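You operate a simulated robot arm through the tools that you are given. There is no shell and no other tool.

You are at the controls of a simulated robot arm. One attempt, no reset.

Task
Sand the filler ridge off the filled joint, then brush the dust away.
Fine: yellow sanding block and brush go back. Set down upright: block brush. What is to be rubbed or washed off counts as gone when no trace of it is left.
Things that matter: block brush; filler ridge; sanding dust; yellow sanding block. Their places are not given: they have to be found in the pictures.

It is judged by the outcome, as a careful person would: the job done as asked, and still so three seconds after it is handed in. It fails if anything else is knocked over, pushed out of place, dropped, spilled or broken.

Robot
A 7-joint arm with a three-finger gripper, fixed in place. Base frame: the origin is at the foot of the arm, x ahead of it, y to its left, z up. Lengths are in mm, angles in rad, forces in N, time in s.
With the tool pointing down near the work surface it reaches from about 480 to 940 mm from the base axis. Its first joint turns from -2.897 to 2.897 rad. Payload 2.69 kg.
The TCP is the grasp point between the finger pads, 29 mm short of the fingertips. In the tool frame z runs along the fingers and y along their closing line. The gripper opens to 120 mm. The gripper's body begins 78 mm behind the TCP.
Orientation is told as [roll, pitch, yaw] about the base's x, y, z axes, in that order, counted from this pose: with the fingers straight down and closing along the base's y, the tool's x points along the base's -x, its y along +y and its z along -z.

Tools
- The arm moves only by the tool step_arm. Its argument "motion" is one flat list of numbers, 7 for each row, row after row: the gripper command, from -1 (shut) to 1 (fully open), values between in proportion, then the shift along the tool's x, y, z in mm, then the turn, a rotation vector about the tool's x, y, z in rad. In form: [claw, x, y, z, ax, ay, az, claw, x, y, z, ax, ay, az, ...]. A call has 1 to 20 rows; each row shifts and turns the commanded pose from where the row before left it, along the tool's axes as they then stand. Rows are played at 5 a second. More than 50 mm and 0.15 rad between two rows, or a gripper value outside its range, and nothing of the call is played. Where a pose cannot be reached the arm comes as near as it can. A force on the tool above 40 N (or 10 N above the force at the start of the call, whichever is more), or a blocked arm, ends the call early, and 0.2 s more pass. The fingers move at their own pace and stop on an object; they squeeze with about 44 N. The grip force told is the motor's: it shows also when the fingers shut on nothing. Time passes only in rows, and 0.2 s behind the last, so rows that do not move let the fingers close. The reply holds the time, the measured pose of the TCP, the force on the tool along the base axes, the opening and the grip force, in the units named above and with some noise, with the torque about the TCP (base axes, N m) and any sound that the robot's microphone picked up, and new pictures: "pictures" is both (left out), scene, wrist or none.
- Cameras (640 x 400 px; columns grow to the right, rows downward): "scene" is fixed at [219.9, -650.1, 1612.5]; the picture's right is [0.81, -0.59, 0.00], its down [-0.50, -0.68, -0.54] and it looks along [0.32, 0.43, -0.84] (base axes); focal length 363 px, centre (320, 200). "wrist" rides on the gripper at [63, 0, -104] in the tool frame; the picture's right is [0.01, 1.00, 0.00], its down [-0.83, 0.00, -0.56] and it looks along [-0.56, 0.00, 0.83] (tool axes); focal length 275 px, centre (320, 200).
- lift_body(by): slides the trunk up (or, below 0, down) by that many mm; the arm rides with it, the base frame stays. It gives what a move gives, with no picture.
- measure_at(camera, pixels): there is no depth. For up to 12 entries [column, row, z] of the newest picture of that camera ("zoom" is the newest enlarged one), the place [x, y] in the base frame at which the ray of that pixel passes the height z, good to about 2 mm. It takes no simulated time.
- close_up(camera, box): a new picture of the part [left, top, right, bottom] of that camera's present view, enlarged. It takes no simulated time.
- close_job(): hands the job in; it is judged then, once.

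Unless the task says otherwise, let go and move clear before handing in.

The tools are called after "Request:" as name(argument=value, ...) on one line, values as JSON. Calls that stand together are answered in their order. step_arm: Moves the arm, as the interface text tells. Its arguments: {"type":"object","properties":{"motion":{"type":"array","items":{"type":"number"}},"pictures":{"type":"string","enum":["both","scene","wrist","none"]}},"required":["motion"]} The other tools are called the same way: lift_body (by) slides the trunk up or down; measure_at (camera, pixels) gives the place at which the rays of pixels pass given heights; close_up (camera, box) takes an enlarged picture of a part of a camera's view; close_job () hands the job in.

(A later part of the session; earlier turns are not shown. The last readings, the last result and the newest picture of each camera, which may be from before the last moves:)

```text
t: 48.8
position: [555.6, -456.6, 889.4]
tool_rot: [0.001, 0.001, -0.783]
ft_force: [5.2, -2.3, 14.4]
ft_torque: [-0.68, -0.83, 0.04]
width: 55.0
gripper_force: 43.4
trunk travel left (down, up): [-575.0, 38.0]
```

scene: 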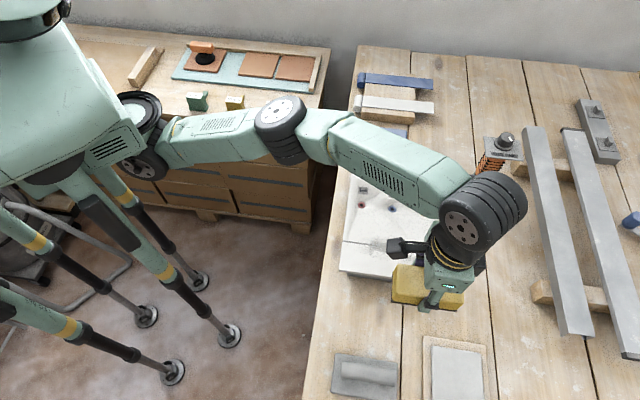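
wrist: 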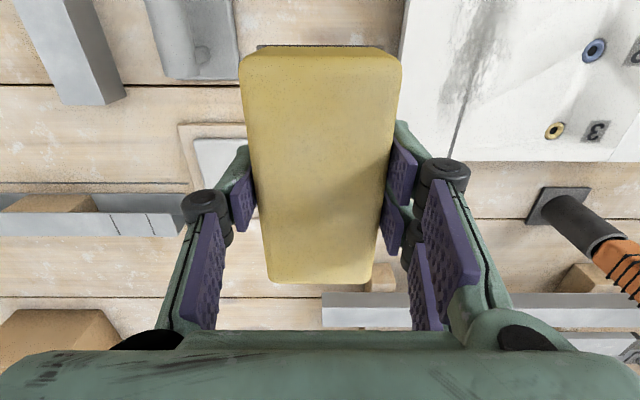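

The block's far edge in the wrist view moved from row 276 to 283, so it has been creeping up in the grip and the force drop isn't all ridge wear. I'll take the block back to its home spot, set it down, and inspect the joint with open fingers before re-gripping.

Request:
step_arm(motion=[-1, 0, 0, -10, 0, -0.004, 0, -1, 0, 0, -25, 0, 0, 0, -1, 0, 0, -25, 0, 0, 0, -1, 6.6, -37.3, 0, 0, 0, 0, -1, 6.7, -37.3, 0, 0, 0, 0, -1, 6.7, -37.3, 0, 0, 0, 0, -1, 6.6, -37.4, 0, 0, 0, 0, -1, 0, 0, 30, 0, 0, 0, -1, 0, 0, 30, 0, 0, 0, -1, 0, 0, 30, 0, 0, 0, -1, 0, 0, 8, 0, 0, 0, -1, 0, 0, 0, 0, 0, 0], pictures="both")

```text
t: 51.4
position: [430.1, -543.9, 849.6]
tool_rot: [0.0, -0.001, -0.787]
ft_force: [0.2, -0.4, -0.7]
ft_torque: [0.02, 0.02, 0.01]
width: 55.3
gripper_force: 44.0
trunk travel left (down, up): [-575.0, 38.0]
```

scene: 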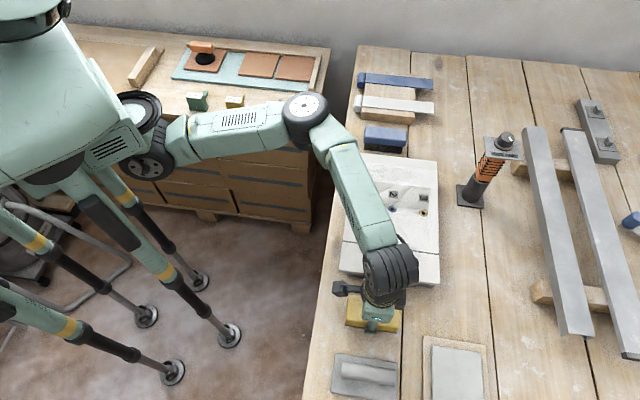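
wrist: 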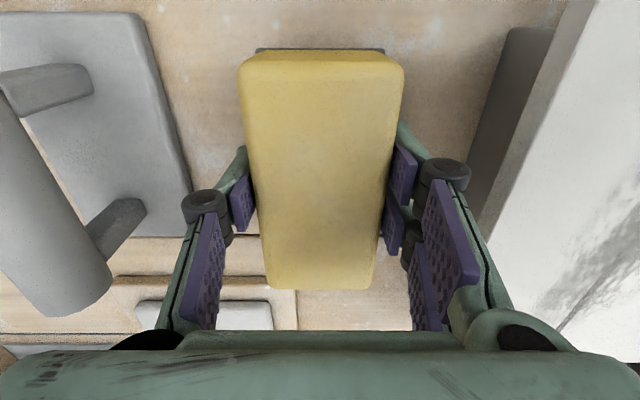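

The far edge is now at row 289, which confirms about 7 mm of creep. I'll lower carefully to table contact.

Request:
step_arm(motion=[-1, 0, 0, 10, 0, 0, 0, -1, 0, 0, 3, 0, 0, 0, -1, 0, 0, 1, 0, 0, 0, -1, 0, 0, 0, 0, 0, 0], pictures="none")

Request:
step_arm(motion=[-1, 0, 0, 1, 0, 0, 0, -1, 0, 0, 0, 0, 0, 0], pictures="none")

Request:
step_arm(motion=[-1, 0, 0, 1, 0, 0, 0, -1, 0, 0, 0, 0, 0, 0], pictures="none")

```text
t: 52.4
position: [430.7, -543.4, 838.3]
tool_rot: [0.0, 0.0, -0.786]
ft_force: [-0.2, -0.4, -1.2]
ft_torque: [-0.01, -0.01, 0.0]
width: 55.3
gripper_force: 44.5
trunk travel left (down, up): [-575.0, 38.0]
```

```text
t: 53.0
position: [429.2, -542.7, 836.5]
tool_rot: [-0.001, -0.001, -0.786]
ft_force: [-0.3, -0.4, -1.3]
ft_torque: [0.01, 0.01, 0.0]
width: 55.0
gripper_force: 43.9
trunk travel left (down, up): [-575.0, 38.0]
```

```text
t: 53.6
position: [430.8, -544.3, 836.2]
tool_rot: [0.003, 0.0, -0.786]
ft_force: [-0.4, 0.8, -1.1]
ft_torque: [-0.01, 0.0, 0.01]
width: 55.2
gripper_force: 43.8
trunk travel left (down, up): [-575.0, 38.0]
```

Request:
step_arm(motion=[-1, 0, 0, 1, 0, 0, 0, -1, 0, 0, 0, 0, 0, 0], pictures="none")

Request:
step_arm(motion=[-1, 0, 0, 1, 0, 0, 0, -1, 0, 0, 0, 0, 0, 0], pictures="none")

Request:
step_arm(motion=[-1, 0, 0, 1, 0, 0, 0, -1, 0, 0, 0, 0, 0, 0], pictures="none")

```text
t: 54.2
position: [430.6, -543.8, 834.0]
tool_rot: [-0.001, 0.0, -0.785]
ft_force: [-0.6, -0.2, -0.8]
ft_torque: [0.0, 0.01, 0.0]
width: 55.2
gripper_force: 43.7
trunk travel left (down, up): [-575.0, 38.0]
```

```text
t: 54.8
position: [431.5, -543.6, 833.5]
tool_rot: [0.002, -0.002, -0.785]
ft_force: [0.1, 0.6, -1.7]
ft_torque: [-0.01, -0.01, 0.01]
width: 55.0
gripper_force: 43.8
trunk travel left (down, up): [-575.0, 38.0]
```

```text
t: 55.4
position: [430.1, -543.9, 832.9]
tool_rot: [-0.001, 0.0, -0.785]
ft_force: [0.7, -2.2, 4.7]
ft_torque: [0.22, 0.1, -0.04]
width: 55.2
gripper_force: 44.1
trunk travel left (down, up): [-575.0, 38.0]
```

Contact is at z≈832.5, so the block is resting at its home spot. I'll release, rise, and move over the joint with open fingers to inspect from the same pose as at t=3.8.

Request:
step_arm(motion=[0.35, 0, 0, 0, 0, 0, 0, 0.35, 0, 0, 0, 0, 0, 0, 0.35, 0, 0, -10, 0, 0, 0, 0.35, 0, 0, -35, 0, 0, 0, 0.35, 0, 0, -40, 0, 0, 0, 0.7, 0, 0, -40, 0, 0, 0, 1, -2.4, 38, -10, 0, 0, 0, 1, -2.4, 38, -10, 0, 0, 0, 1, -2.4, 38, -10, 0, 0, 0, 1, -2.4, 38, -10, 0, 0, 0, 1, 0, 0, 0, 0, 0, 0], pictures="both")

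Request:
close_up(camera="wrist", box=[180, 20, 480, 220])

```text
t: 57.8
position: [544.8, -442.6, 998.6]
tool_rot: [0.0, 0.001, -0.786]
ft_force: [-0.6, 0.5, 0.5]
ft_torque: [0.01, -0.05, 0.02]
width: 120.1
gripper_force: 0.1
trunk travel left (down, up): [-575.0, 38.0]
```

scene: 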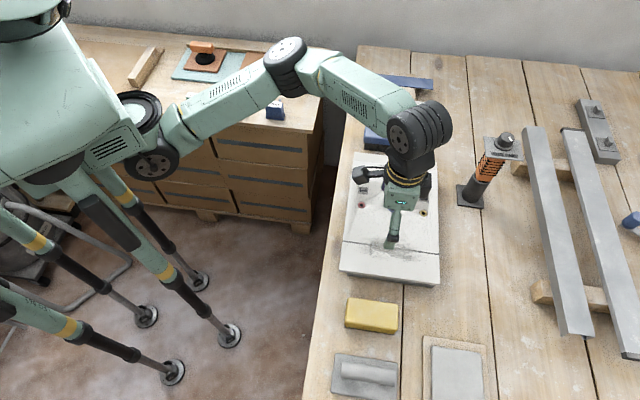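
wrist: 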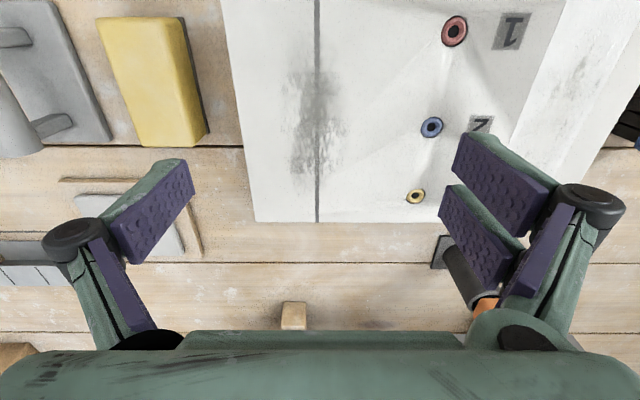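

```text
2.00 times, centred on (330, 120) of wrist
```

zoom: 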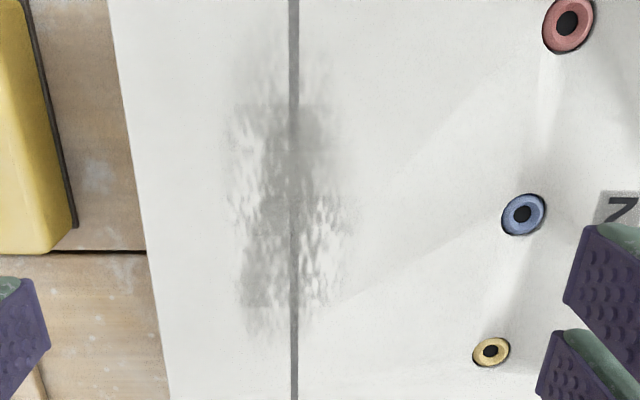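

From the same viewpoint the smear looks broadly similar, so I need more detail on what is filler and what is dust. I'll enlarge further.

Request:
close_up(camera="wrist", box=[275, 50, 365, 200])

Request:
close_up(camera="wrist", box=[280, 60, 360, 110])

Request:
close_up(camera="wrist", box=[280, 120, 360, 170])

```text
2.67 times, centred on (320, 125) of wrist
```

zoom: 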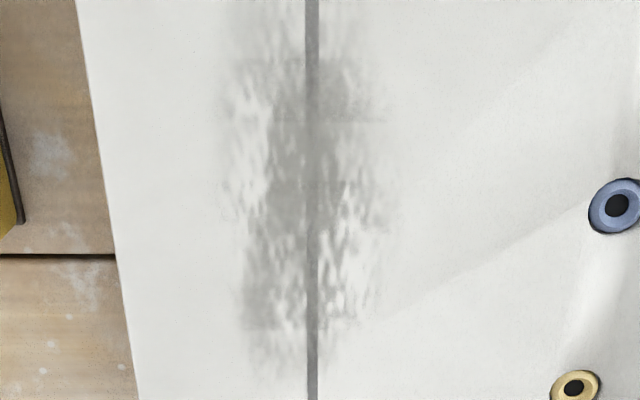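

```text
8.00 times, centred on (320, 85) of wrist
```

zoom: 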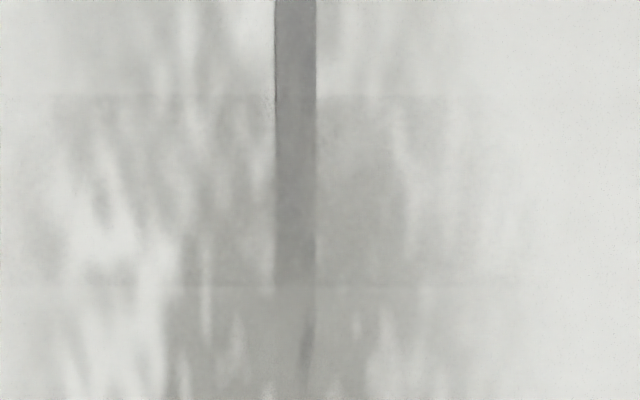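

```text
8.00 times, centred on (320, 145) of wrist
```

zoom: 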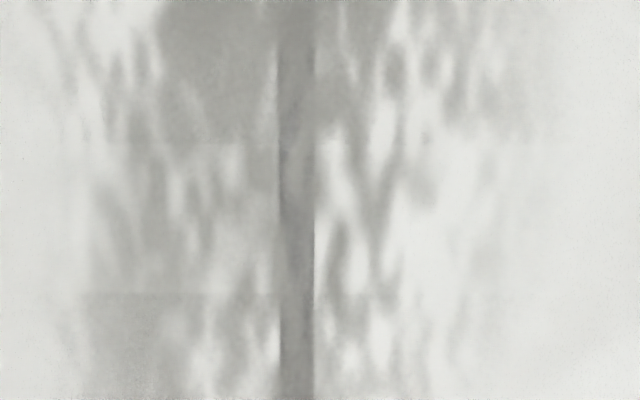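

The grey overlay looks tiled, denser over the middle of the joint and paler at the ends. I'll pull the arm back so the fixed scene camera sees the joint unobstructed and I can compare with the first close-up.

Request:
step_arm(motion=[1, 36, 18, -20, 0, 0, 0, 1, 36, 18, -20, 0, 0, 0, 1, 36, 18, -20, 0, 0, 0, 1, 36, 18, -20, 0, 0, 0, 1, 36, 18, -20, 0, 0, 0, 1, 0, 0, 0, 0, 0, 0], pictures="both")

Request:
close_up(camera="scene", box=[330, 140, 450, 290])

Request:
close_up(camera="scene", box=[335, 220, 445, 290])

```text
t: 59.2
position: [479.5, -247.6, 1101.4]
tool_rot: [0.001, 0.0, -0.785]
ft_force: [-0.1, -0.1, 0.1]
ft_torque: [-0.03, -0.01, 0.0]
width: 119.9
gripper_force: 0.1
trunk travel left (down, up): [-575.0, 38.0]
```

scene: 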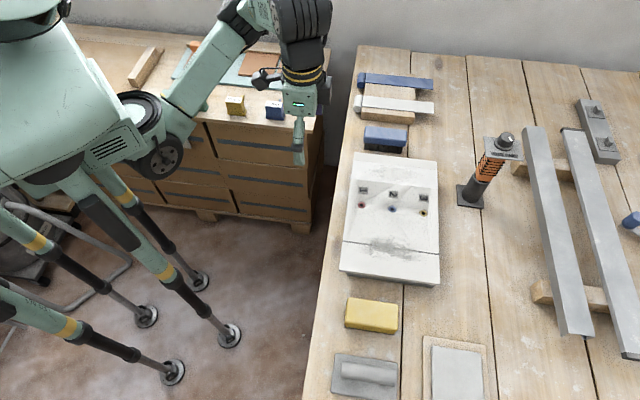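
wrist: 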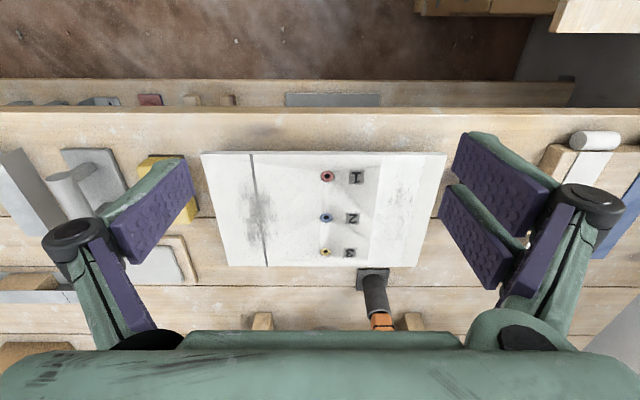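

```text
2.67 times, centred on (390, 215) of scene
```

zoom: 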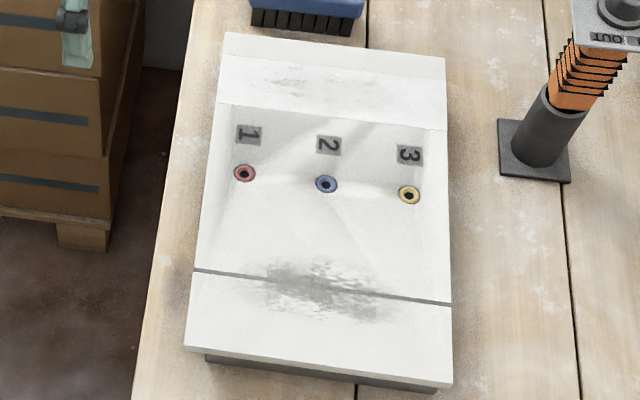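

```text
5.71 times, centred on (390, 255) of scene
```

zoom: 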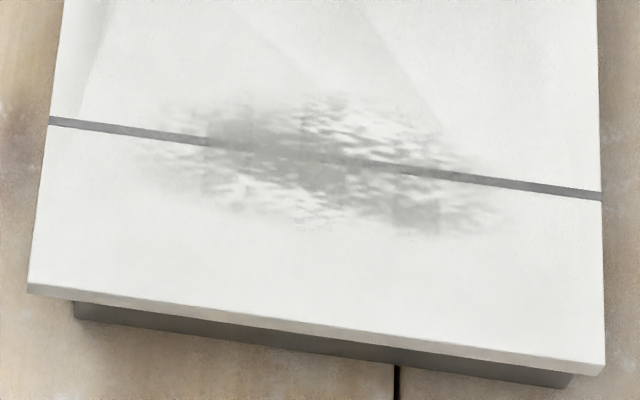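

The smear still looks much like the start, only slightly paler. My bookkeeping of contact heights shows the block slipped about 6 mm in the grip, so those later strokes pressed less than I thought. I'll check the block's position against its original one, then re-grip a little higher and sand much longer at moderate force.

Request:
close_up(camera="scene", box=[310, 280, 500, 400])

Request:
close_up(camera="scene", box=[340, 60, 460, 160])

```text
3.33 times, centred on (405, 340) of scene
```

zoom: 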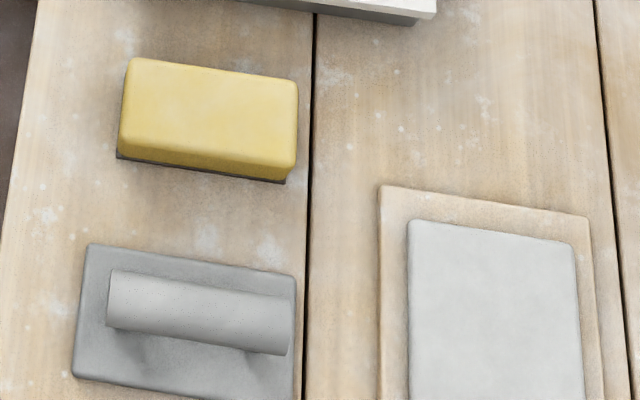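

```text
4.00 times, centred on (400, 110) of scene
```

zoom: 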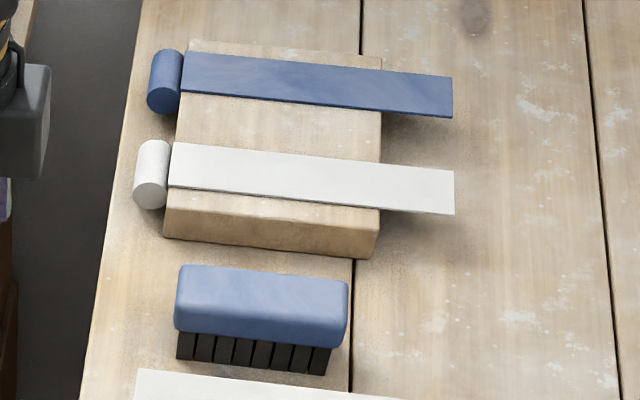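

The yellow block is back within 1–2 mm of its original place, and the brush is untouched. I'll go back above the block to re-grip.

Request:
step_arm(motion=[1, -25.1, -34.7, 10, 0, 0, 0, 1, -25.1, -34.7, 10, 0, 0, 0, 1, -25.1, -34.7, 10, 0, 0, 0, 1, -25.1, -34.7, 10, 0, 0, 0, 0.35, -25.1, -34.7, 10, 0, 0, 0, 0.35, -25.1, -34.7, 10, 0, 0, 0, 0.35, -25.1, -34.7, 10, 0, 0, 0, 0.35, 0, 0, 45, 0, 0, 0, 0.35, 0, 0, 45, 0, 0, 0, 0.35, 0, 0, 0, 0, 0, 0], pictures="wrist")

```text
t: 61.4
position: [433.9, -547.9, 936.2]
tool_rot: [-0.001, 0.001, -0.786]
ft_force: [-0.3, -0.6, 0.9]
ft_torque: [0.0, -0.04, 0.01]
width: 80.8
gripper_force: 0.2
trunk travel left (down, up): [-575.0, 38.0]
```

wrist: 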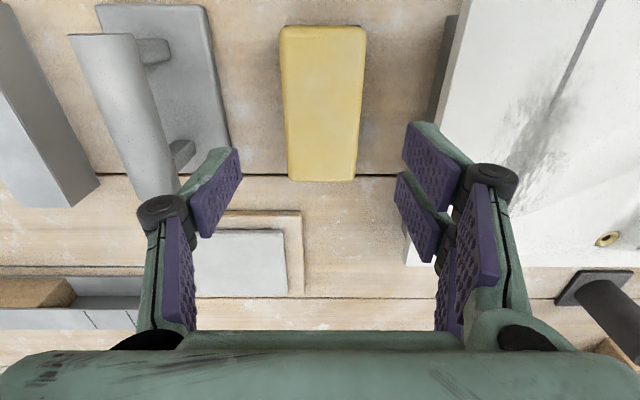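

The alignment is good, about 4 mm long in u. I'll correct that, descend to z≈842 for a higher grip, and close.

Request:
step_arm(motion=[0.35, 4, 1.2, 30, 0, 0, 0, 0.35, 0, 0, 30, 0, 0, 0, 0.35, 0, 0, 25, 0, 0, 0, 0.35, 0, 0, 9, 0, 0, 0, 0.35, 0, 0, 0, 0, 0, 0, -1, 0, 0, 0, 0, 0, 0, -1, 0, 0, 0, 0, 0, 0, -1, 0, 0, 0, 0, 0, 0, -1, 0, 0, 0, 0, 0, 0], pictures="wrist")

```text
t: 63.4
position: [430.7, -543.3, 842.9]
tool_rot: [0.002, 0.001, -0.786]
ft_force: [-1.1, -0.1, -0.5]
ft_torque: [-0.02, -0.06, 0.01]
width: 55.2
gripper_force: 40.8
trunk travel left (down, up): [-575.0, 38.0]
```

wrist: 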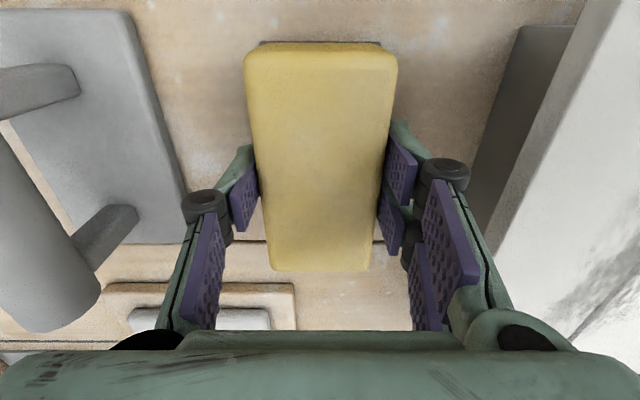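

Gripped again, with the far edge at row 271 as the reference for slip. I'll carry it to the joint with the flatness tilt and stop just above contact.

Request:
step_arm(motion=[-1, 0, 0, -10, 0, 0, 0, -1, 0, 0, -35, 0, 0, 0, -1, 0, 0, -35, 0, 0, 0, -1, -7, 37.5, 0, 0, 0.004, 0, -1, -7, 37.5, 0, 0, 0, 0, -1, -7, 37.5, 0, 0, 0, 0, -1, -7.4, 37.3, 0, 0, 0, 0, -1, 0, 0, 15, 0, 0, 0, -1, 0, 0, 5, 0, 0, 0, -1, 0, 0, 2, 0, 0, 0, -1, 0, 0, 0, 0, 0, 0], pictures="none")

Request:
step_arm(motion=[-1, 0, 0, 1, 0, 0, 0, -1, 0, 0, 0, 0, 0, 0], pictures="none")

Request:
step_arm(motion=[-1, 0, 0, 1, 0, 0, 0, -1, 0, 0, 0, 0, 0, 0], pictures="none")

```text
t: 65.8
position: [557.1, -458.1, 900.5]
tool_rot: [-0.003, 0.006, -0.785]
ft_force: [-0.2, 0.6, -1.2]
ft_torque: [0.01, -0.03, -0.01]
width: 55.2
gripper_force: 44.7
trunk travel left (down, up): [-575.0, 38.0]
```

```text
t: 66.4
position: [558.5, -458.8, 899.9]
tool_rot: [0.001, 0.003, -0.782]
ft_force: [3.1, -1.3, 5.5]
ft_torque: [-0.27, -0.37, 0.06]
width: 55.4
gripper_force: 44.2
trunk travel left (down, up): [-575.0, 38.0]
```

```text
t: 67.0
position: [556.7, -457.2, 901.6]
tool_rot: [0.0, 0.003, -0.786]
ft_force: [1.1, -0.6, 10.6]
ft_torque: [-0.53, -0.64, 0.02]
width: 55.2
gripper_force: 44.3
trunk travel left (down, up): [-575.0, 38.0]
```

In contact at about 11 N with slight +u bias. I'll trim the tilt and run long stroke cycles at this moderate force.

Request:
step_arm(motion=[-1, -13, 3, 0.5, 0, -0.002, 0, -1, -13, 3, 0, 0, 0, 0, -1, -13, 4, 0, 0, 0, 0, -1, 13, -3, 0, 0, 0, 0, -1, 13, -3, 0, 0, 0, 0, -1, 13, -3, 0, 0, 0, 0, -1, 13, -4, 0, 0, 0, 0, -1, 13, -4, 0, 0, 0, 0, -1, 13, -3, 0, 0, 0, 0, -1, -13, 3, 0, 0, 0, 0, -1, -13, 3, 0, 0, 0, 0, -1, -13, 3, 0, 0, 0, 0, -1, -13, 4, 0, 0, 0, 0, -1, -13, 4, 0, 0, 0, 0, -1, -13, 3, 0, 0, 0, 0, -1, 13, -3, 0, 0, 0, 0, -1, 13, -3, 0, 0, 0, 0, -1, 13, -4, 0, 0, 0, 0, -1, 0, 0, 0, 0, 0, 0], pictures="wrist")

```text
t: 71.0
position: [556.0, -456.5, 899.6]
tool_rot: [0.0, 0.001, -0.785]
ft_force: [4.2, -0.5, 12.1]
ft_torque: [0.13, -0.04, -0.09]
width: 55.1
gripper_force: 43.7
trunk travel left (down, up): [-575.0, 38.0]
```

wrist: 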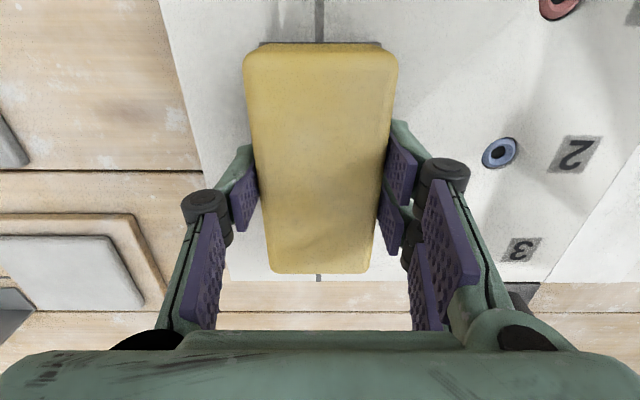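

The block now lies flat (torque near zero) at 12 N with hardly any slip. I'll continue with a second cycle, slightly firmer and wider.

Request:
step_arm(motion=[-1, -13, 5, 0.5, 0, 0, 0, -1, -13, 5, 0, 0, 0, 0, -1, -13, 5, 0, 0, 0, 0, -1, 13, -5, 0, 0, 0, 0, -1, 13, -5, 0, 0, 0, 0, -1, 13, -5, 0, 0, 0, 0, -1, 13, -5, 0, 0, 0, 0, -1, 13, -5, 0, 0, 0, 0, -1, 13, -5, 0, 0, 0, 0, -1, -13, 5, 0, 0, 0, 0, -1, -13, 5, 0, 0, 0, 0, -1, -13, 5, 0, 0, 0, 0, -1, -13, 5, 0, 0, 0, 0, -1, -13, 5, 0, 0, 0, 0, -1, -13, 5, 0, 0, 0, 0, -1, 13, -5, 0, 0, 0, 0, -1, 13, -5, 0, 0, 0, 0, -1, 13, -5, 0, 0, 0, 0, -1, 0, 0, 0, 0, 0, 0], pictures="none")

Request:
step_arm(motion=[-1, -13, -5, 0.3, 0, 0, 0, -1, -13, -5, 0, 0, 0, 0, -1, -13, -5, 0, 0, 0, 0, -1, 13, 5, 0, 0, 0, 0, -1, 13, 5, 0, 0, 0, 0, -1, 13, 5, 0, 0, 0, 0, -1, 13, 5, 0, 0, 0, 0, -1, 13, 5, 0, 0, 0, 0, -1, 13, 5, 0, 0, 0, 0, -1, -13, -5, 0, 0, 0, 0, -1, -13, -5, 0, 0, 0, 0, -1, -13, -5, 0, 0, 0, 0, -1, -13, -5, 0, 0, 0, 0, -1, -13, -5, 0, 0, 0, 0, -1, -13, -5, 0, 0, 0, 0, -1, 13, 5, 0, 0, 0, 0, -1, 13, 5, 0, 0, 0, 0, -1, 13, 5, 0, 0, 0, 0, -1, 0, 0, 0, 0, 0, 0], pictures="wrist")

```text
t: 75.0
position: [555.3, -458.0, 898.9]
tool_rot: [0.0, 0.001, -0.784]
ft_force: [6.7, -3.8, 20.7]
ft_torque: [-0.16, -0.58, -0.1]
width: 55.2
gripper_force: 44.3
trunk travel left (down, up): [-575.0, 38.0]
```

```text
t: 79.0
position: [558.8, -458.7, 898.2]
tool_rot: [-0.001, 0.002, -0.786]
ft_force: [1.1, -3.0, 7.5]
ft_torque: [0.37, 0.13, -0.02]
width: 55.2
gripper_force: 44.3
trunk travel left (down, up): [-575.0, 38.0]
```

wrist: 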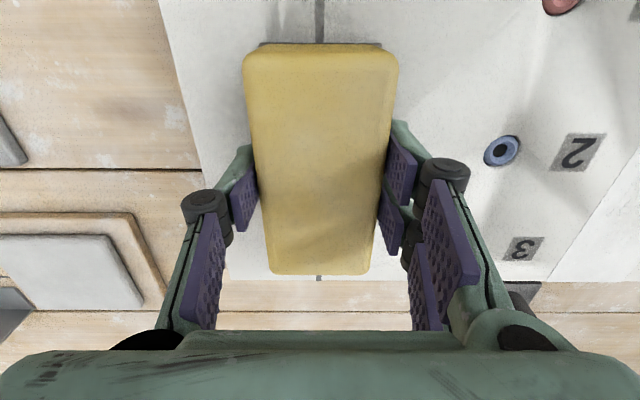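

Slip is only about 3 mm. I'll do two more cycles with 0.8 mm extra press, then inspect.

Request:
step_arm(motion=[-1, -14, 3, 0.8, 0, 0, 0, -1, -14, 3, 0, 0, 0, 0, -1, -14, 4, 0, 0, 0, 0, -1, 14, -3, 0, 0, 0, 0, -1, 14, -3, 0, 0, 0, 0, -1, 14, -3, 0, 0, 0, 0, -1, 14, -4, 0, 0, 0, 0, -1, 14, -4, 0, 0, 0, 0, -1, 14, -3, 0, 0, 0, 0, -1, -14, 3, 0, 0, 0, 0, -1, -14, 3, 0, 0, 0, 0, -1, -14, 3, 0, 0, 0, 0, -1, -14, 4, 0, 0, 0, 0, -1, -14, 4, 0, 0, 0, 0, -1, -14, 3, 0, 0, 0, 0, -1, 14, -3, 0, 0, 0, 0, -1, 14, -3, 0, 0, 0, 0, -1, 14, -4, 0, 0, 0, 0, -1, 0, 0, 0, 0, 0, 0], pictures="none")

Request:
step_arm(motion=[-1, -14, -3, 0.6, 0, 0, 0, -1, -14, -3, 0, 0, 0, 0, -1, -14, -4, 0, 0, 0, 0, -1, 14, 3, 0, 0, 0, 0, -1, 14, 3, 0, 0, 0, 0, -1, 14, 3, 0, 0, 0, 0, -1, 14, 4, 0, 0, 0, 0, -1, 14, 4, 0, 0, 0, 0, -1, 14, 3, 0, 0, 0, 0, -1, -14, -3, 0, 0, 0, 0, -1, -14, -3, 0, 0, 0, 0, -1, -14, -3, 0, 0, 0, 0, -1, -14, -4, 0, 0, 0, 0, -1, -14, -4, 0, 0, 0, 0, -1, -14, -3, 0, 0, 0, 0, -1, 14, 3, 0, 0, 0, 0, -1, 14, 3, 0, 0, 0, 0, -1, 14, 4, 0, 0, 0, 0, -1, 0, 0, 0, 0, 0, 0], pictures="wrist")

```text
t: 83.0
position: [557.3, -458.8, 897.9]
tool_rot: [0.002, 0.001, -0.783]
ft_force: [5.8, -2.7, 18.0]
ft_torque: [-0.69, -0.88, 0.1]
width: 55.5
gripper_force: 43.6
trunk travel left (down, up): [-575.0, 38.0]
```

```text
t: 87.0
position: [557.1, -459.3, 897.6]
tool_rot: [0.001, 0.002, -0.786]
ft_force: [2.5, -5.4, 15.8]
ft_torque: [0.56, 0.42, 0.09]
width: 55.3
gripper_force: 43.9
trunk travel left (down, up): [-575.0, 38.0]
```

wrist: 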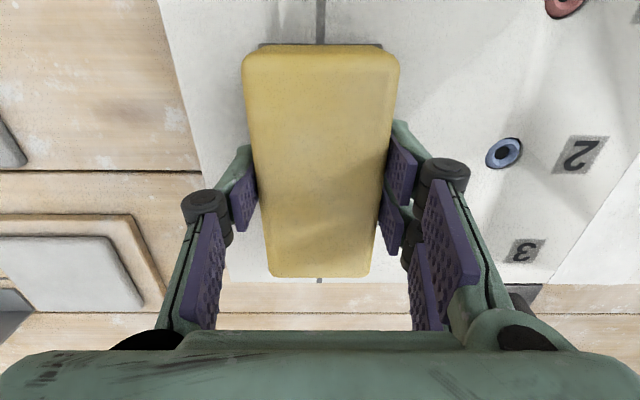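

Before going home I'll check the joint from the same raised pose used at t≈21 and t≈35.

Request:
step_arm(motion=[-1, 0, 0, -30, 0, -0.002, 0, -1, 0, 0, -40, 0, 0, 0, -1, -12, -36, -24, 0, 0, 0, -1, -12, -36, -24, 0, 0, 0, -1, -12, -36, -24, 0, 0, 0, -1, 0, -36, 0, 0, 0, 0, -1, 0, 0, 0, 0, 0, 0], pictures="wrist")

Request:
close_up(camera="wrist", box=[380, 0, 560, 130])

```text
t: 88.6
position: [479.6, -586.9, 1036.8]
tool_rot: [0.001, 0.001, -0.784]
ft_force: [0.2, 0.4, -1.2]
ft_torque: [-0.04, 0.0, -0.01]
width: 55.1
gripper_force: 44.2
trunk travel left (down, up): [-575.0, 38.0]
```

wrist: 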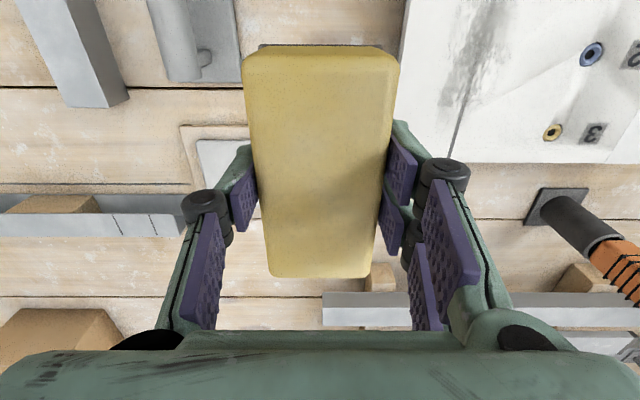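

```text
3.08 times, centred on (470, 65) of wrist
```

zoom: 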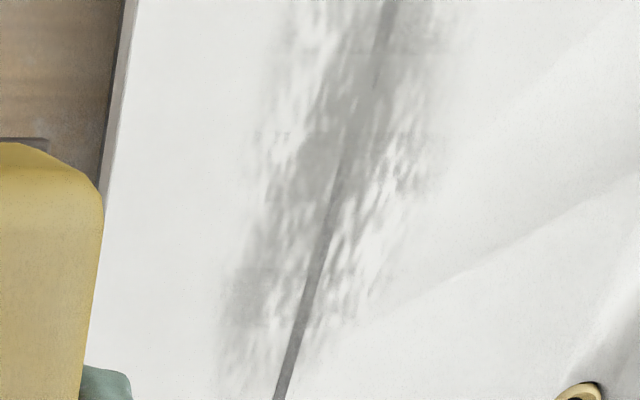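

The joint line now shows more continuously through the grey than at t≈35, so sanding is working. I'll set the block down at home and compare again from the t=57.8 pose.

Request:
step_arm(motion=[-1, 32.5, -2, 30, 0, 0, 0, -1, 32.5, -1.5, 30, 0, 0, 0, -1, 0, 0, 40, 0, 0, 0, -1, 0, 0, 40, 0, 0, 0, -1, 0, 0, 35, 0, 0, 0, -1, 0, 0, 15, 0, 0, 0, -1, 0, 0, 3, 0, 0, 0, -1, 0, 0, 1, 0, 0, 0, -1, 0, 0, 0, 0, 0, 0], pictures="none")

```text
t: 90.6
position: [431.5, -542.0, 844.5]
tool_rot: [0.001, 0.002, -0.786]
ft_force: [0.0, -0.7, -1.0]
ft_torque: [-0.04, -0.01, -0.04]
width: 55.1
gripper_force: 44.0
trunk travel left (down, up): [-575.0, 38.0]
```

Request:
step_arm(motion=[-1, 0, 0, 1.5, 0, 0, 0, -1, 0, 0, 1.5, 0, 0, 0, -1, 0, 0, 0, 0, 0, 0], pictures="none")

Request:
step_arm(motion=[-1, 0, 0, 1, 0, 0, 0, -1, 0, 0, 0, 0, 0, 0], pictures="none")

Request:
step_arm(motion=[-1, 0, 0, 1, 0, 0, 0, -1, 0, 0, 0, 0, 0, 0], pictures="none")

```text
t: 91.4
position: [431.4, -541.4, 840.7]
tool_rot: [0.002, 0.001, -0.786]
ft_force: [-0.1, -0.6, 0.1]
ft_torque: [-0.03, 0.01, 0.02]
width: 54.7
gripper_force: 44.1
trunk travel left (down, up): [-575.0, 38.0]
```

```text
t: 92.0
position: [432.9, -540.7, 840.4]
tool_rot: [0.0, 0.002, -0.786]
ft_force: [-0.3, 0.2, -0.1]
ft_torque: [0.06, 0.1, -0.01]
width: 55.2
gripper_force: 44.1
trunk travel left (down, up): [-575.0, 38.0]
```

```text
t: 92.6
position: [432.0, -542.2, 839.7]
tool_rot: [0.0, 0.0, -0.784]
ft_force: [1.9, 2.7, 7.6]
ft_torque: [0.45, 0.2, -0.16]
width: 55.2
gripper_force: 44.3
trunk travel left (down, up): [-575.0, 38.0]
```

Contact at home. I'll release, rise, and go to the comparison viewpoint.

Request:
step_arm(motion=[0.35, 0, 0, 0, 0, 0, 0, 0.35, 0, 0, 0, 0, 0, 0, 0.35, 0, 0, -10, 0, 0, 0, 0.35, 0, 0, -35, 0, 0, 0, 0.35, 0, 0, -40, 0, 0, 0, 0.7, 0, 0, -40, 0, 0, 0, 1, -2.4, 37.5, -8.5, 0, 0, 0, 1, -2.4, 37.5, -8.5, 0, 0, 0, 1, -2.4, 37.5, -8.5, 0, 0, 0, 1, -2.4, 37.5, -8.5, 0, 0, 0, 1, 0, 0, 0, 0, 0, 0], pictures="wrist")

Request:
close_up(camera="wrist", box=[180, 20, 480, 220])

Request:
close_up(camera="wrist", box=[275, 50, 365, 200])

Request:
close_up(camera="wrist", box=[280, 60, 360, 110])

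Request:
close_up(camera="wrist", box=[280, 120, 360, 170])

```text
t: 95.0
position: [542.5, -442.4, 1000.9]
tool_rot: [0.001, 0.002, -0.785]
ft_force: [0.3, 0.6, -0.4]
ft_torque: [-0.04, 0.0, 0.03]
width: 119.8
gripper_force: 0.0
trunk travel left (down, up): [-575.0, 38.0]
```

wrist: 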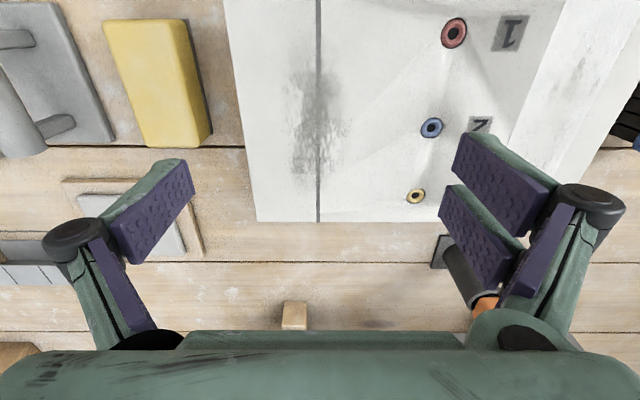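

```text
2.00 times, centred on (330, 120) of wrist
```

zoom: 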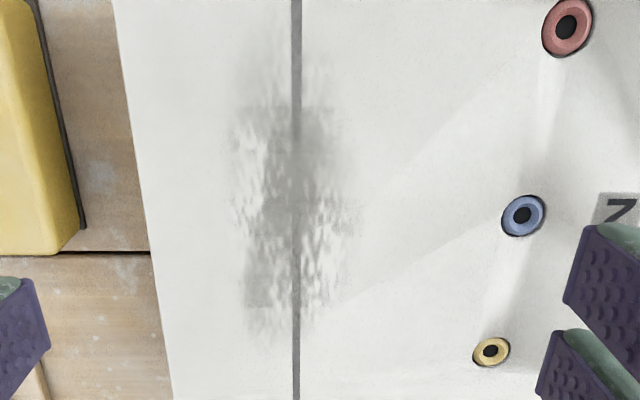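

```text
2.67 times, centred on (320, 125) of wrist
```

zoom: 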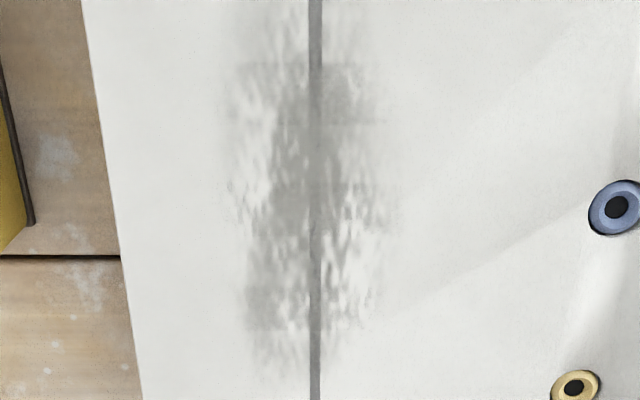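

```text
8.00 times, centred on (320, 85) of wrist
```

zoom: 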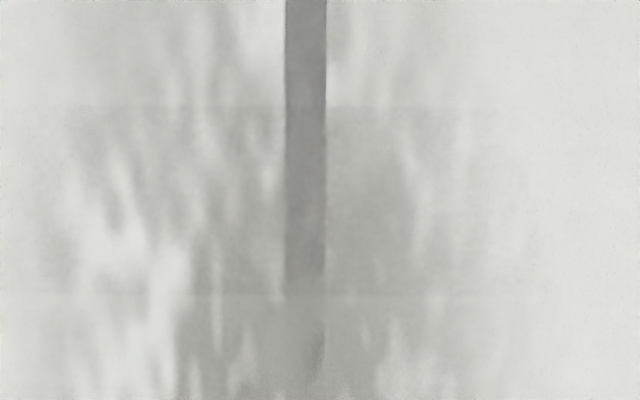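

```text
8.00 times, centred on (320, 145) of wrist
```

zoom: 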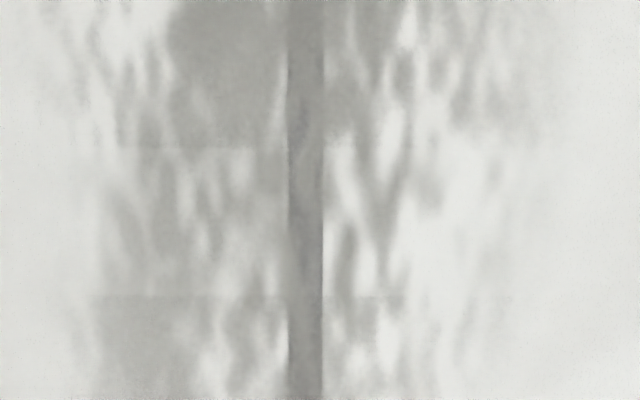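

The pattern is nearly unchanged from t=57.8, so most of what's left looks like loose dust rather than solid filler. I'll fetch the brush and see what it takes off, and sand again if filler remains. First, a look from above the brush.

Request:
step_arm(motion=[1, 0, 43, 0, 0, 0, 0, 1, 0, 43, 0, 0, 0, 0, 1, 0, 43, 0, 0, 0, 0, 1, 0, 43, 0, 0, 0, 0, 1, 0, 43, 0, 0, 0, 0, 1, 0, 43, 0, 0, 0, 0, 0.35, 0, 43, 0, 0, 0, 0, 0.35, 0, 43, 0, 0, 0, 0, 0.35, 0, 0, 0, 0, 0, 0], pictures="both")

Request:
close_up(camera="wrist", box=[180, 0, 480, 200])

Request:
close_up(camera="scene", box=[335, 220, 445, 290])

```text
t: 97.0
position: [789.2, -196.0, 998.7]
tool_rot: [0.0, 0.0, -0.785]
ft_force: [0.0, -0.2, -1.3]
ft_torque: [-0.03, 0.0, 0.02]
width: 80.8
gripper_force: 0.1
trunk travel left (down, up): [-575.0, 38.0]
```

scene: 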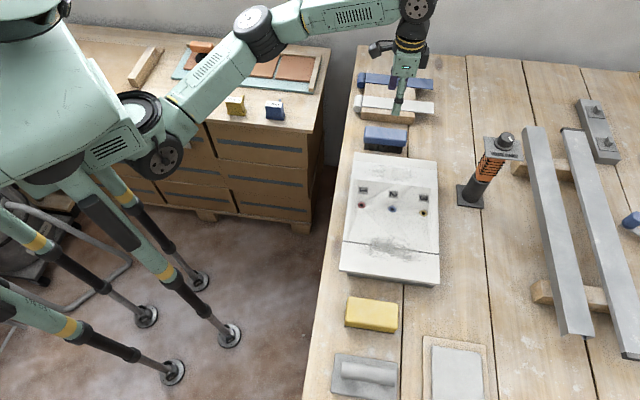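
wrist: 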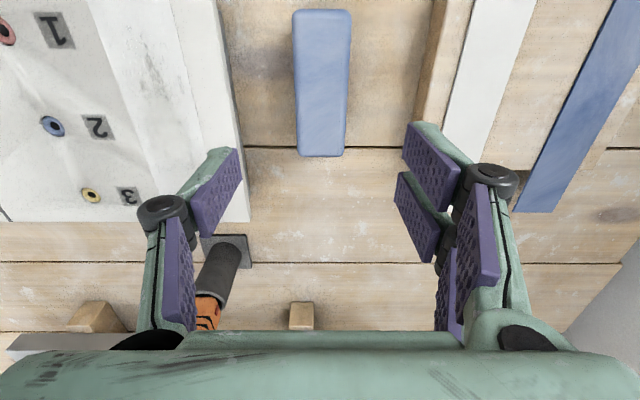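

```text
2.00 times, centred on (330, 100) of wrist
```

zoom: 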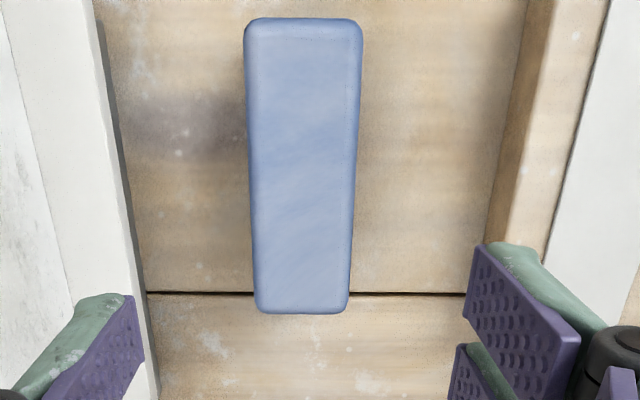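

```text
5.71 times, centred on (390, 255) of scene
```

zoom: 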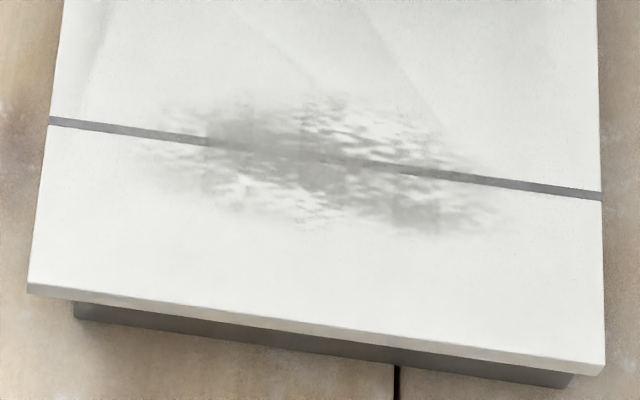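

The joint view is identical to t=59, so the last sanding changed nothing visible and what remains should be dust. I'll now measure the brush handle's height and centre by crossing both cameras.

Request:
measure_at(camera="wrist", pixels=[[292.5, 10, 840], [351, 11, 840], [345, 156, 840], [297.5, 156, 840], [292.5, 10, 860], [351, 11, 860], [345, 156, 860], [297.5, 156, 860]])

Request:
measure_at(camera="scene", pixels=[[365.3, 127.3, 840], [406, 131, 840], [365.3, 127.3, 860], [406, 131, 860], [364.2, 149.5, 800], [402, 153.7, 800]])

```text
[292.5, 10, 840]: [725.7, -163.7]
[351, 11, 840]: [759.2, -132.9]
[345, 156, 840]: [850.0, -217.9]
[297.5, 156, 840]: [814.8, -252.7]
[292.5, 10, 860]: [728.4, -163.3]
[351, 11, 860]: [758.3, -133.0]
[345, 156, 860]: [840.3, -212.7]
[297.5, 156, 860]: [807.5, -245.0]
```

```text
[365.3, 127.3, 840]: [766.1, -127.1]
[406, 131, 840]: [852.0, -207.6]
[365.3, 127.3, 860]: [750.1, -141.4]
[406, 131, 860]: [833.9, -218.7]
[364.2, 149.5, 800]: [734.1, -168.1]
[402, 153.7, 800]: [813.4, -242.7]
```

The handle top is at z≈849, centred near (786,-190), about 46 × 120 mm. I need the handle/bristle boundary to place the pads, so I'll zoom in on the brush.

Request:
close_up(camera="scene", box=[355, 118, 415, 160])

```text
9.52 times, centred on (385, 139) of scene
```

zoom: 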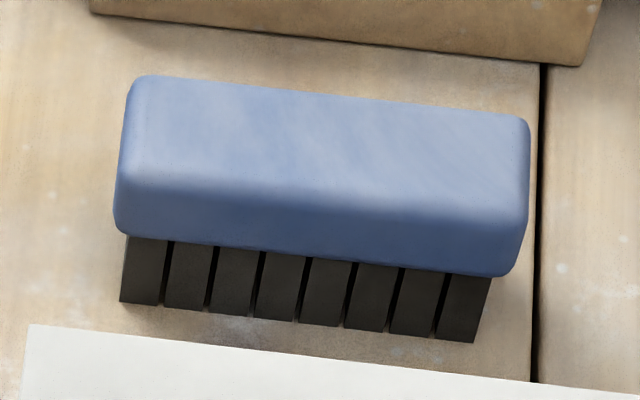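

Request:
measure_at(camera="zoom", pixels=[[125, 180, 849], [525, 222, 849], [118, 232, 830], [118, 232, 820], [505, 276, 830], [505, 276, 820], [120, 300, 800], [472, 342, 800], [145, 237, 820], [165, 238, 825], [150, 75, 849], [525, 115, 849]])

```text
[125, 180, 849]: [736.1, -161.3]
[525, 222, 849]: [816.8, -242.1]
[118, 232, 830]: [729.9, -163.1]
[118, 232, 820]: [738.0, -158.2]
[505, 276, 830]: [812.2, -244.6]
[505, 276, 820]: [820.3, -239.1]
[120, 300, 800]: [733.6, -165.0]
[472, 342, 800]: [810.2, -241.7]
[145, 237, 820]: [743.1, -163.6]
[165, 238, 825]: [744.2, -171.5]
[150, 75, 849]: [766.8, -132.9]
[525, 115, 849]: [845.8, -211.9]
```

The handle spans z≈830–849 with bristles below, v≈398–446 and u≈630–750. I'll centre over it and descend to z≈857, tips just at the handle's lower edge, then look before closing.

Request:
step_arm(motion=[0.35, 6.6, 3, 35, 0, 0, 0, 0.35, 0, 0, 40, 0, 0, 0, 0.35, 0, 0, 35, 0, 0, 0, 0.35, 0, 0, 20, 0, 0, 0, 0.35, 0, 0, 11, 0, 0, 0, 0.35, 0, 0, 0, 0, 0, 0], pictures="both")

```text
t: 98.4
position: [786.8, -192.7, 857.9]
tool_rot: [0.002, -0.001, -0.784]
ft_force: [0.3, -0.1, -0.5]
ft_torque: [-0.02, 0.02, 0.03]
width: 81.0
gripper_force: 0.1
trunk travel left (down, up): [-575.0, 38.0]
```

scene: 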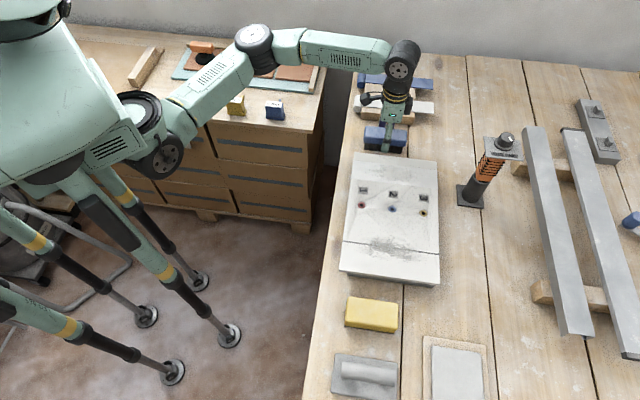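
wrist: 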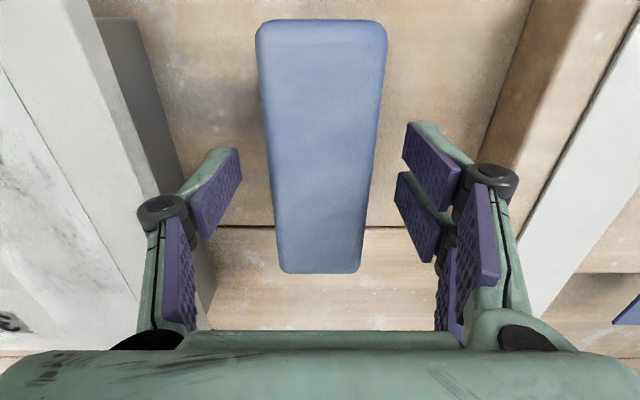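

The handle is centred between the pads, columns 258–388 near and 283–362 far. Closing on it.

Request:
step_arm(motion=[-1, 0, 0, 0, 0, 0, 0, -1, 0, 0, 0, 0, 0, 0, -1, 0, 0, 0, 0, 0, 0, -1, 0, 0, 0, 0, 0, 0], pictures="wrist")

```text
t: 99.4
position: [785.7, -192.2, 857.8]
tool_rot: [-0.001, 0.0, -0.785]
ft_force: [0.5, 0.5, 0.2]
ft_torque: [0.02, -0.07, -0.01]
width: 45.5
gripper_force: 33.2
trunk travel left (down, up): [-575.0, 38.0]
```

wrist: 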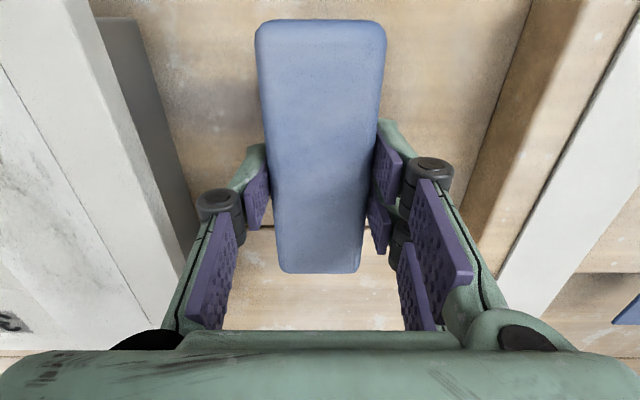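

The brush is held at 45.5 mm width. I'll lift 100 mm straight up, carry it to just past the dust on the +v side (v≈115, u≈692), and lower toward contact near z≈915.

Request:
step_arm(motion=[-1, 0, 0, -10, 0, 0, 0, -1, 0, 0, -30, 0, 0, 0, -1, 0, 0, -30, 0, 0, 0, -1, 0, 0, -30, 0, 0, 0, -1, 0, -38, 0, 0, 0, 0, -1, 0, -38, 0, 0, 0, 0, -1, 0, -38, 0, 0, 0, 0, -1, 0, -38, 0, 0, 0, 0, -1, 0, -38, 0, 0, 0, 0, -1, 0, -38, 0, 0, 0, 0, -1, 0, -38, 0, 0, 0, 0, -1, 0, -38, 0, 0, 0, 0, -1, 0, 0, 20, 0, 0, 0, -1, 0, 0, 15, 0, 0, 0, -1, 0, 0, 5, 0, 0, 0, -1, 0, 0, 0, 0, 0, 0], pictures="both")

```text
t: 102.8
position: [572.0, -407.8, 917.2]
tool_rot: [0.0, 0.001, -0.782]
ft_force: [-0.4, -0.6, -1.0]
ft_torque: [-0.02, 0.0, 0.03]
width: 45.3
gripper_force: 44.4
trunk travel left (down, up): [-575.0, 38.0]
```

scene: 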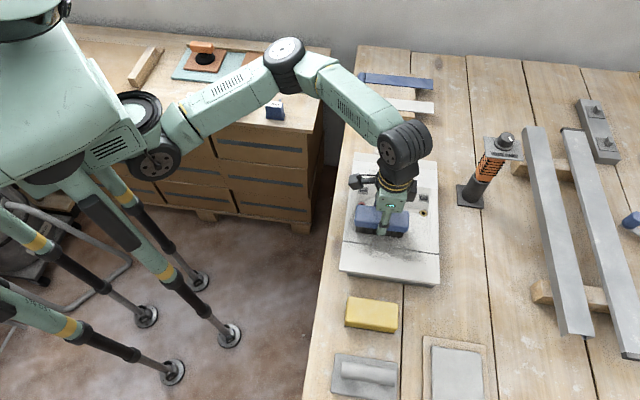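
wrist: 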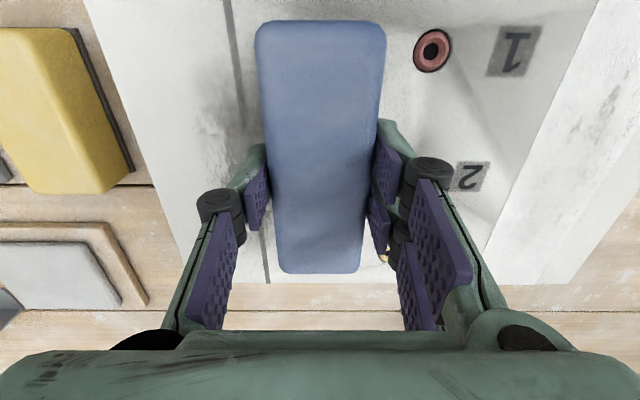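

The brush is over the board at v≈116 and just above contact. Stepping down to touch.

Request:
step_arm(motion=[-1, 0, 0, 1, 0, 0, 0, -1, 0, 0, 0, 0, 0, 0], pictures="none")

Request:
step_arm(motion=[-1, 0, 0, 1, 0, 0, 0, -1, 0, 0, 0, 0, 0, 0], pictures="none")

Request:
step_arm(motion=[-1, 0, 0, 1, 0, 0, 0, -1, 0, 0, 0, 0, 0, 0], pictures="none")

```text
t: 103.4
position: [570.6, -407.9, 916.4]
tool_rot: [0.0, 0.0, -0.785]
ft_force: [0.4, -0.9, -2.0]
ft_torque: [-0.02, 0.03, 0.02]
width: 45.2
gripper_force: 43.8
trunk travel left (down, up): [-575.0, 38.0]
```

```text
t: 104.0
position: [572.1, -409.0, 916.0]
tool_rot: [-0.001, 0.003, -0.785]
ft_force: [0.3, -0.7, -1.5]
ft_torque: [0.02, 0.0, -0.01]
width: 45.3
gripper_force: 44.1
trunk travel left (down, up): [-575.0, 38.0]
```

```text
t: 104.6
position: [571.1, -408.3, 915.8]
tool_rot: [0.001, 0.0, -0.786]
ft_force: [0.2, -0.6, 3.0]
ft_torque: [0.09, 0.09, -0.03]
width: 45.2
gripper_force: 43.4
trunk travel left (down, up): [-575.0, 38.0]
```

Contact at z≈915. I'll press lightly and sweep in −v over the joint to the near edge, lift, return over the +u lane, and lower again.

Request:
step_arm(motion=[-1, 0, 0, 0.5, 0, 0.002, 0, -1, 0, -11.5, 0, 0, 0, 0, -1, 0, -11.5, 0, 0, 0, 0, -1, 0, -11.5, 0, 0, 0, 0, -1, 0, -11.5, 0, 0, 0, 0, -1, 0, -11.5, 0, 0, 0, 0, -1, 0, -11.5, 0, 0, 0, 0, -1, 0, -11.5, 0, 0, 0, 0, -1, 0, -11.5, 0, 0, 0, 0, -1, 0, -11.5, 0, 0, 0, 0, -1, 0, -11.5, 0, 0, 0, 0], pictures="both")

Request:
close_up(camera="wrist", box=[360, 0, 640, 190])

```text
t: 107.0
position: [488.8, -489.1, 915.6]
tool_rot: [0.001, 0.003, -0.785]
ft_force: [-0.8, 0.9, 2.8]
ft_torque: [-0.08, -0.15, 0.02]
width: 45.2
gripper_force: 43.9
trunk travel left (down, up): [-575.0, 38.0]
```

scene: 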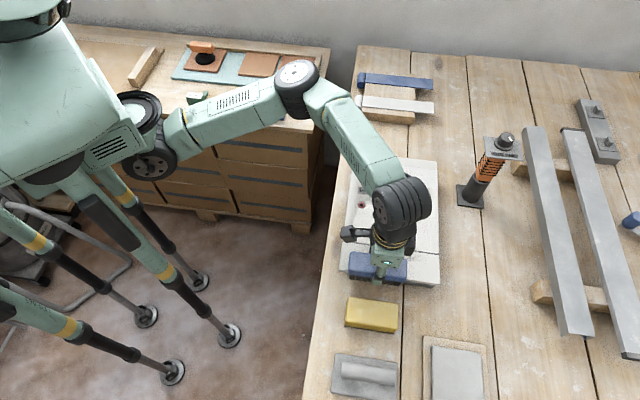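
wrist: 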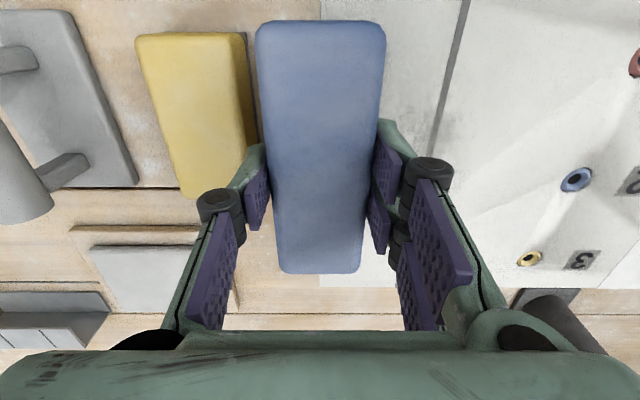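

```text
2.11 times, centred on (500, 95) of wrist
```

zoom: 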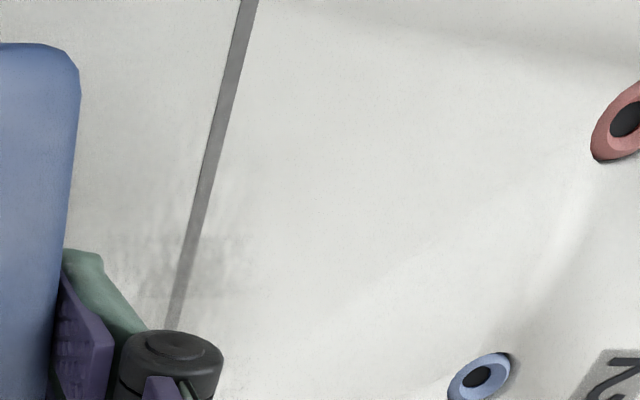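

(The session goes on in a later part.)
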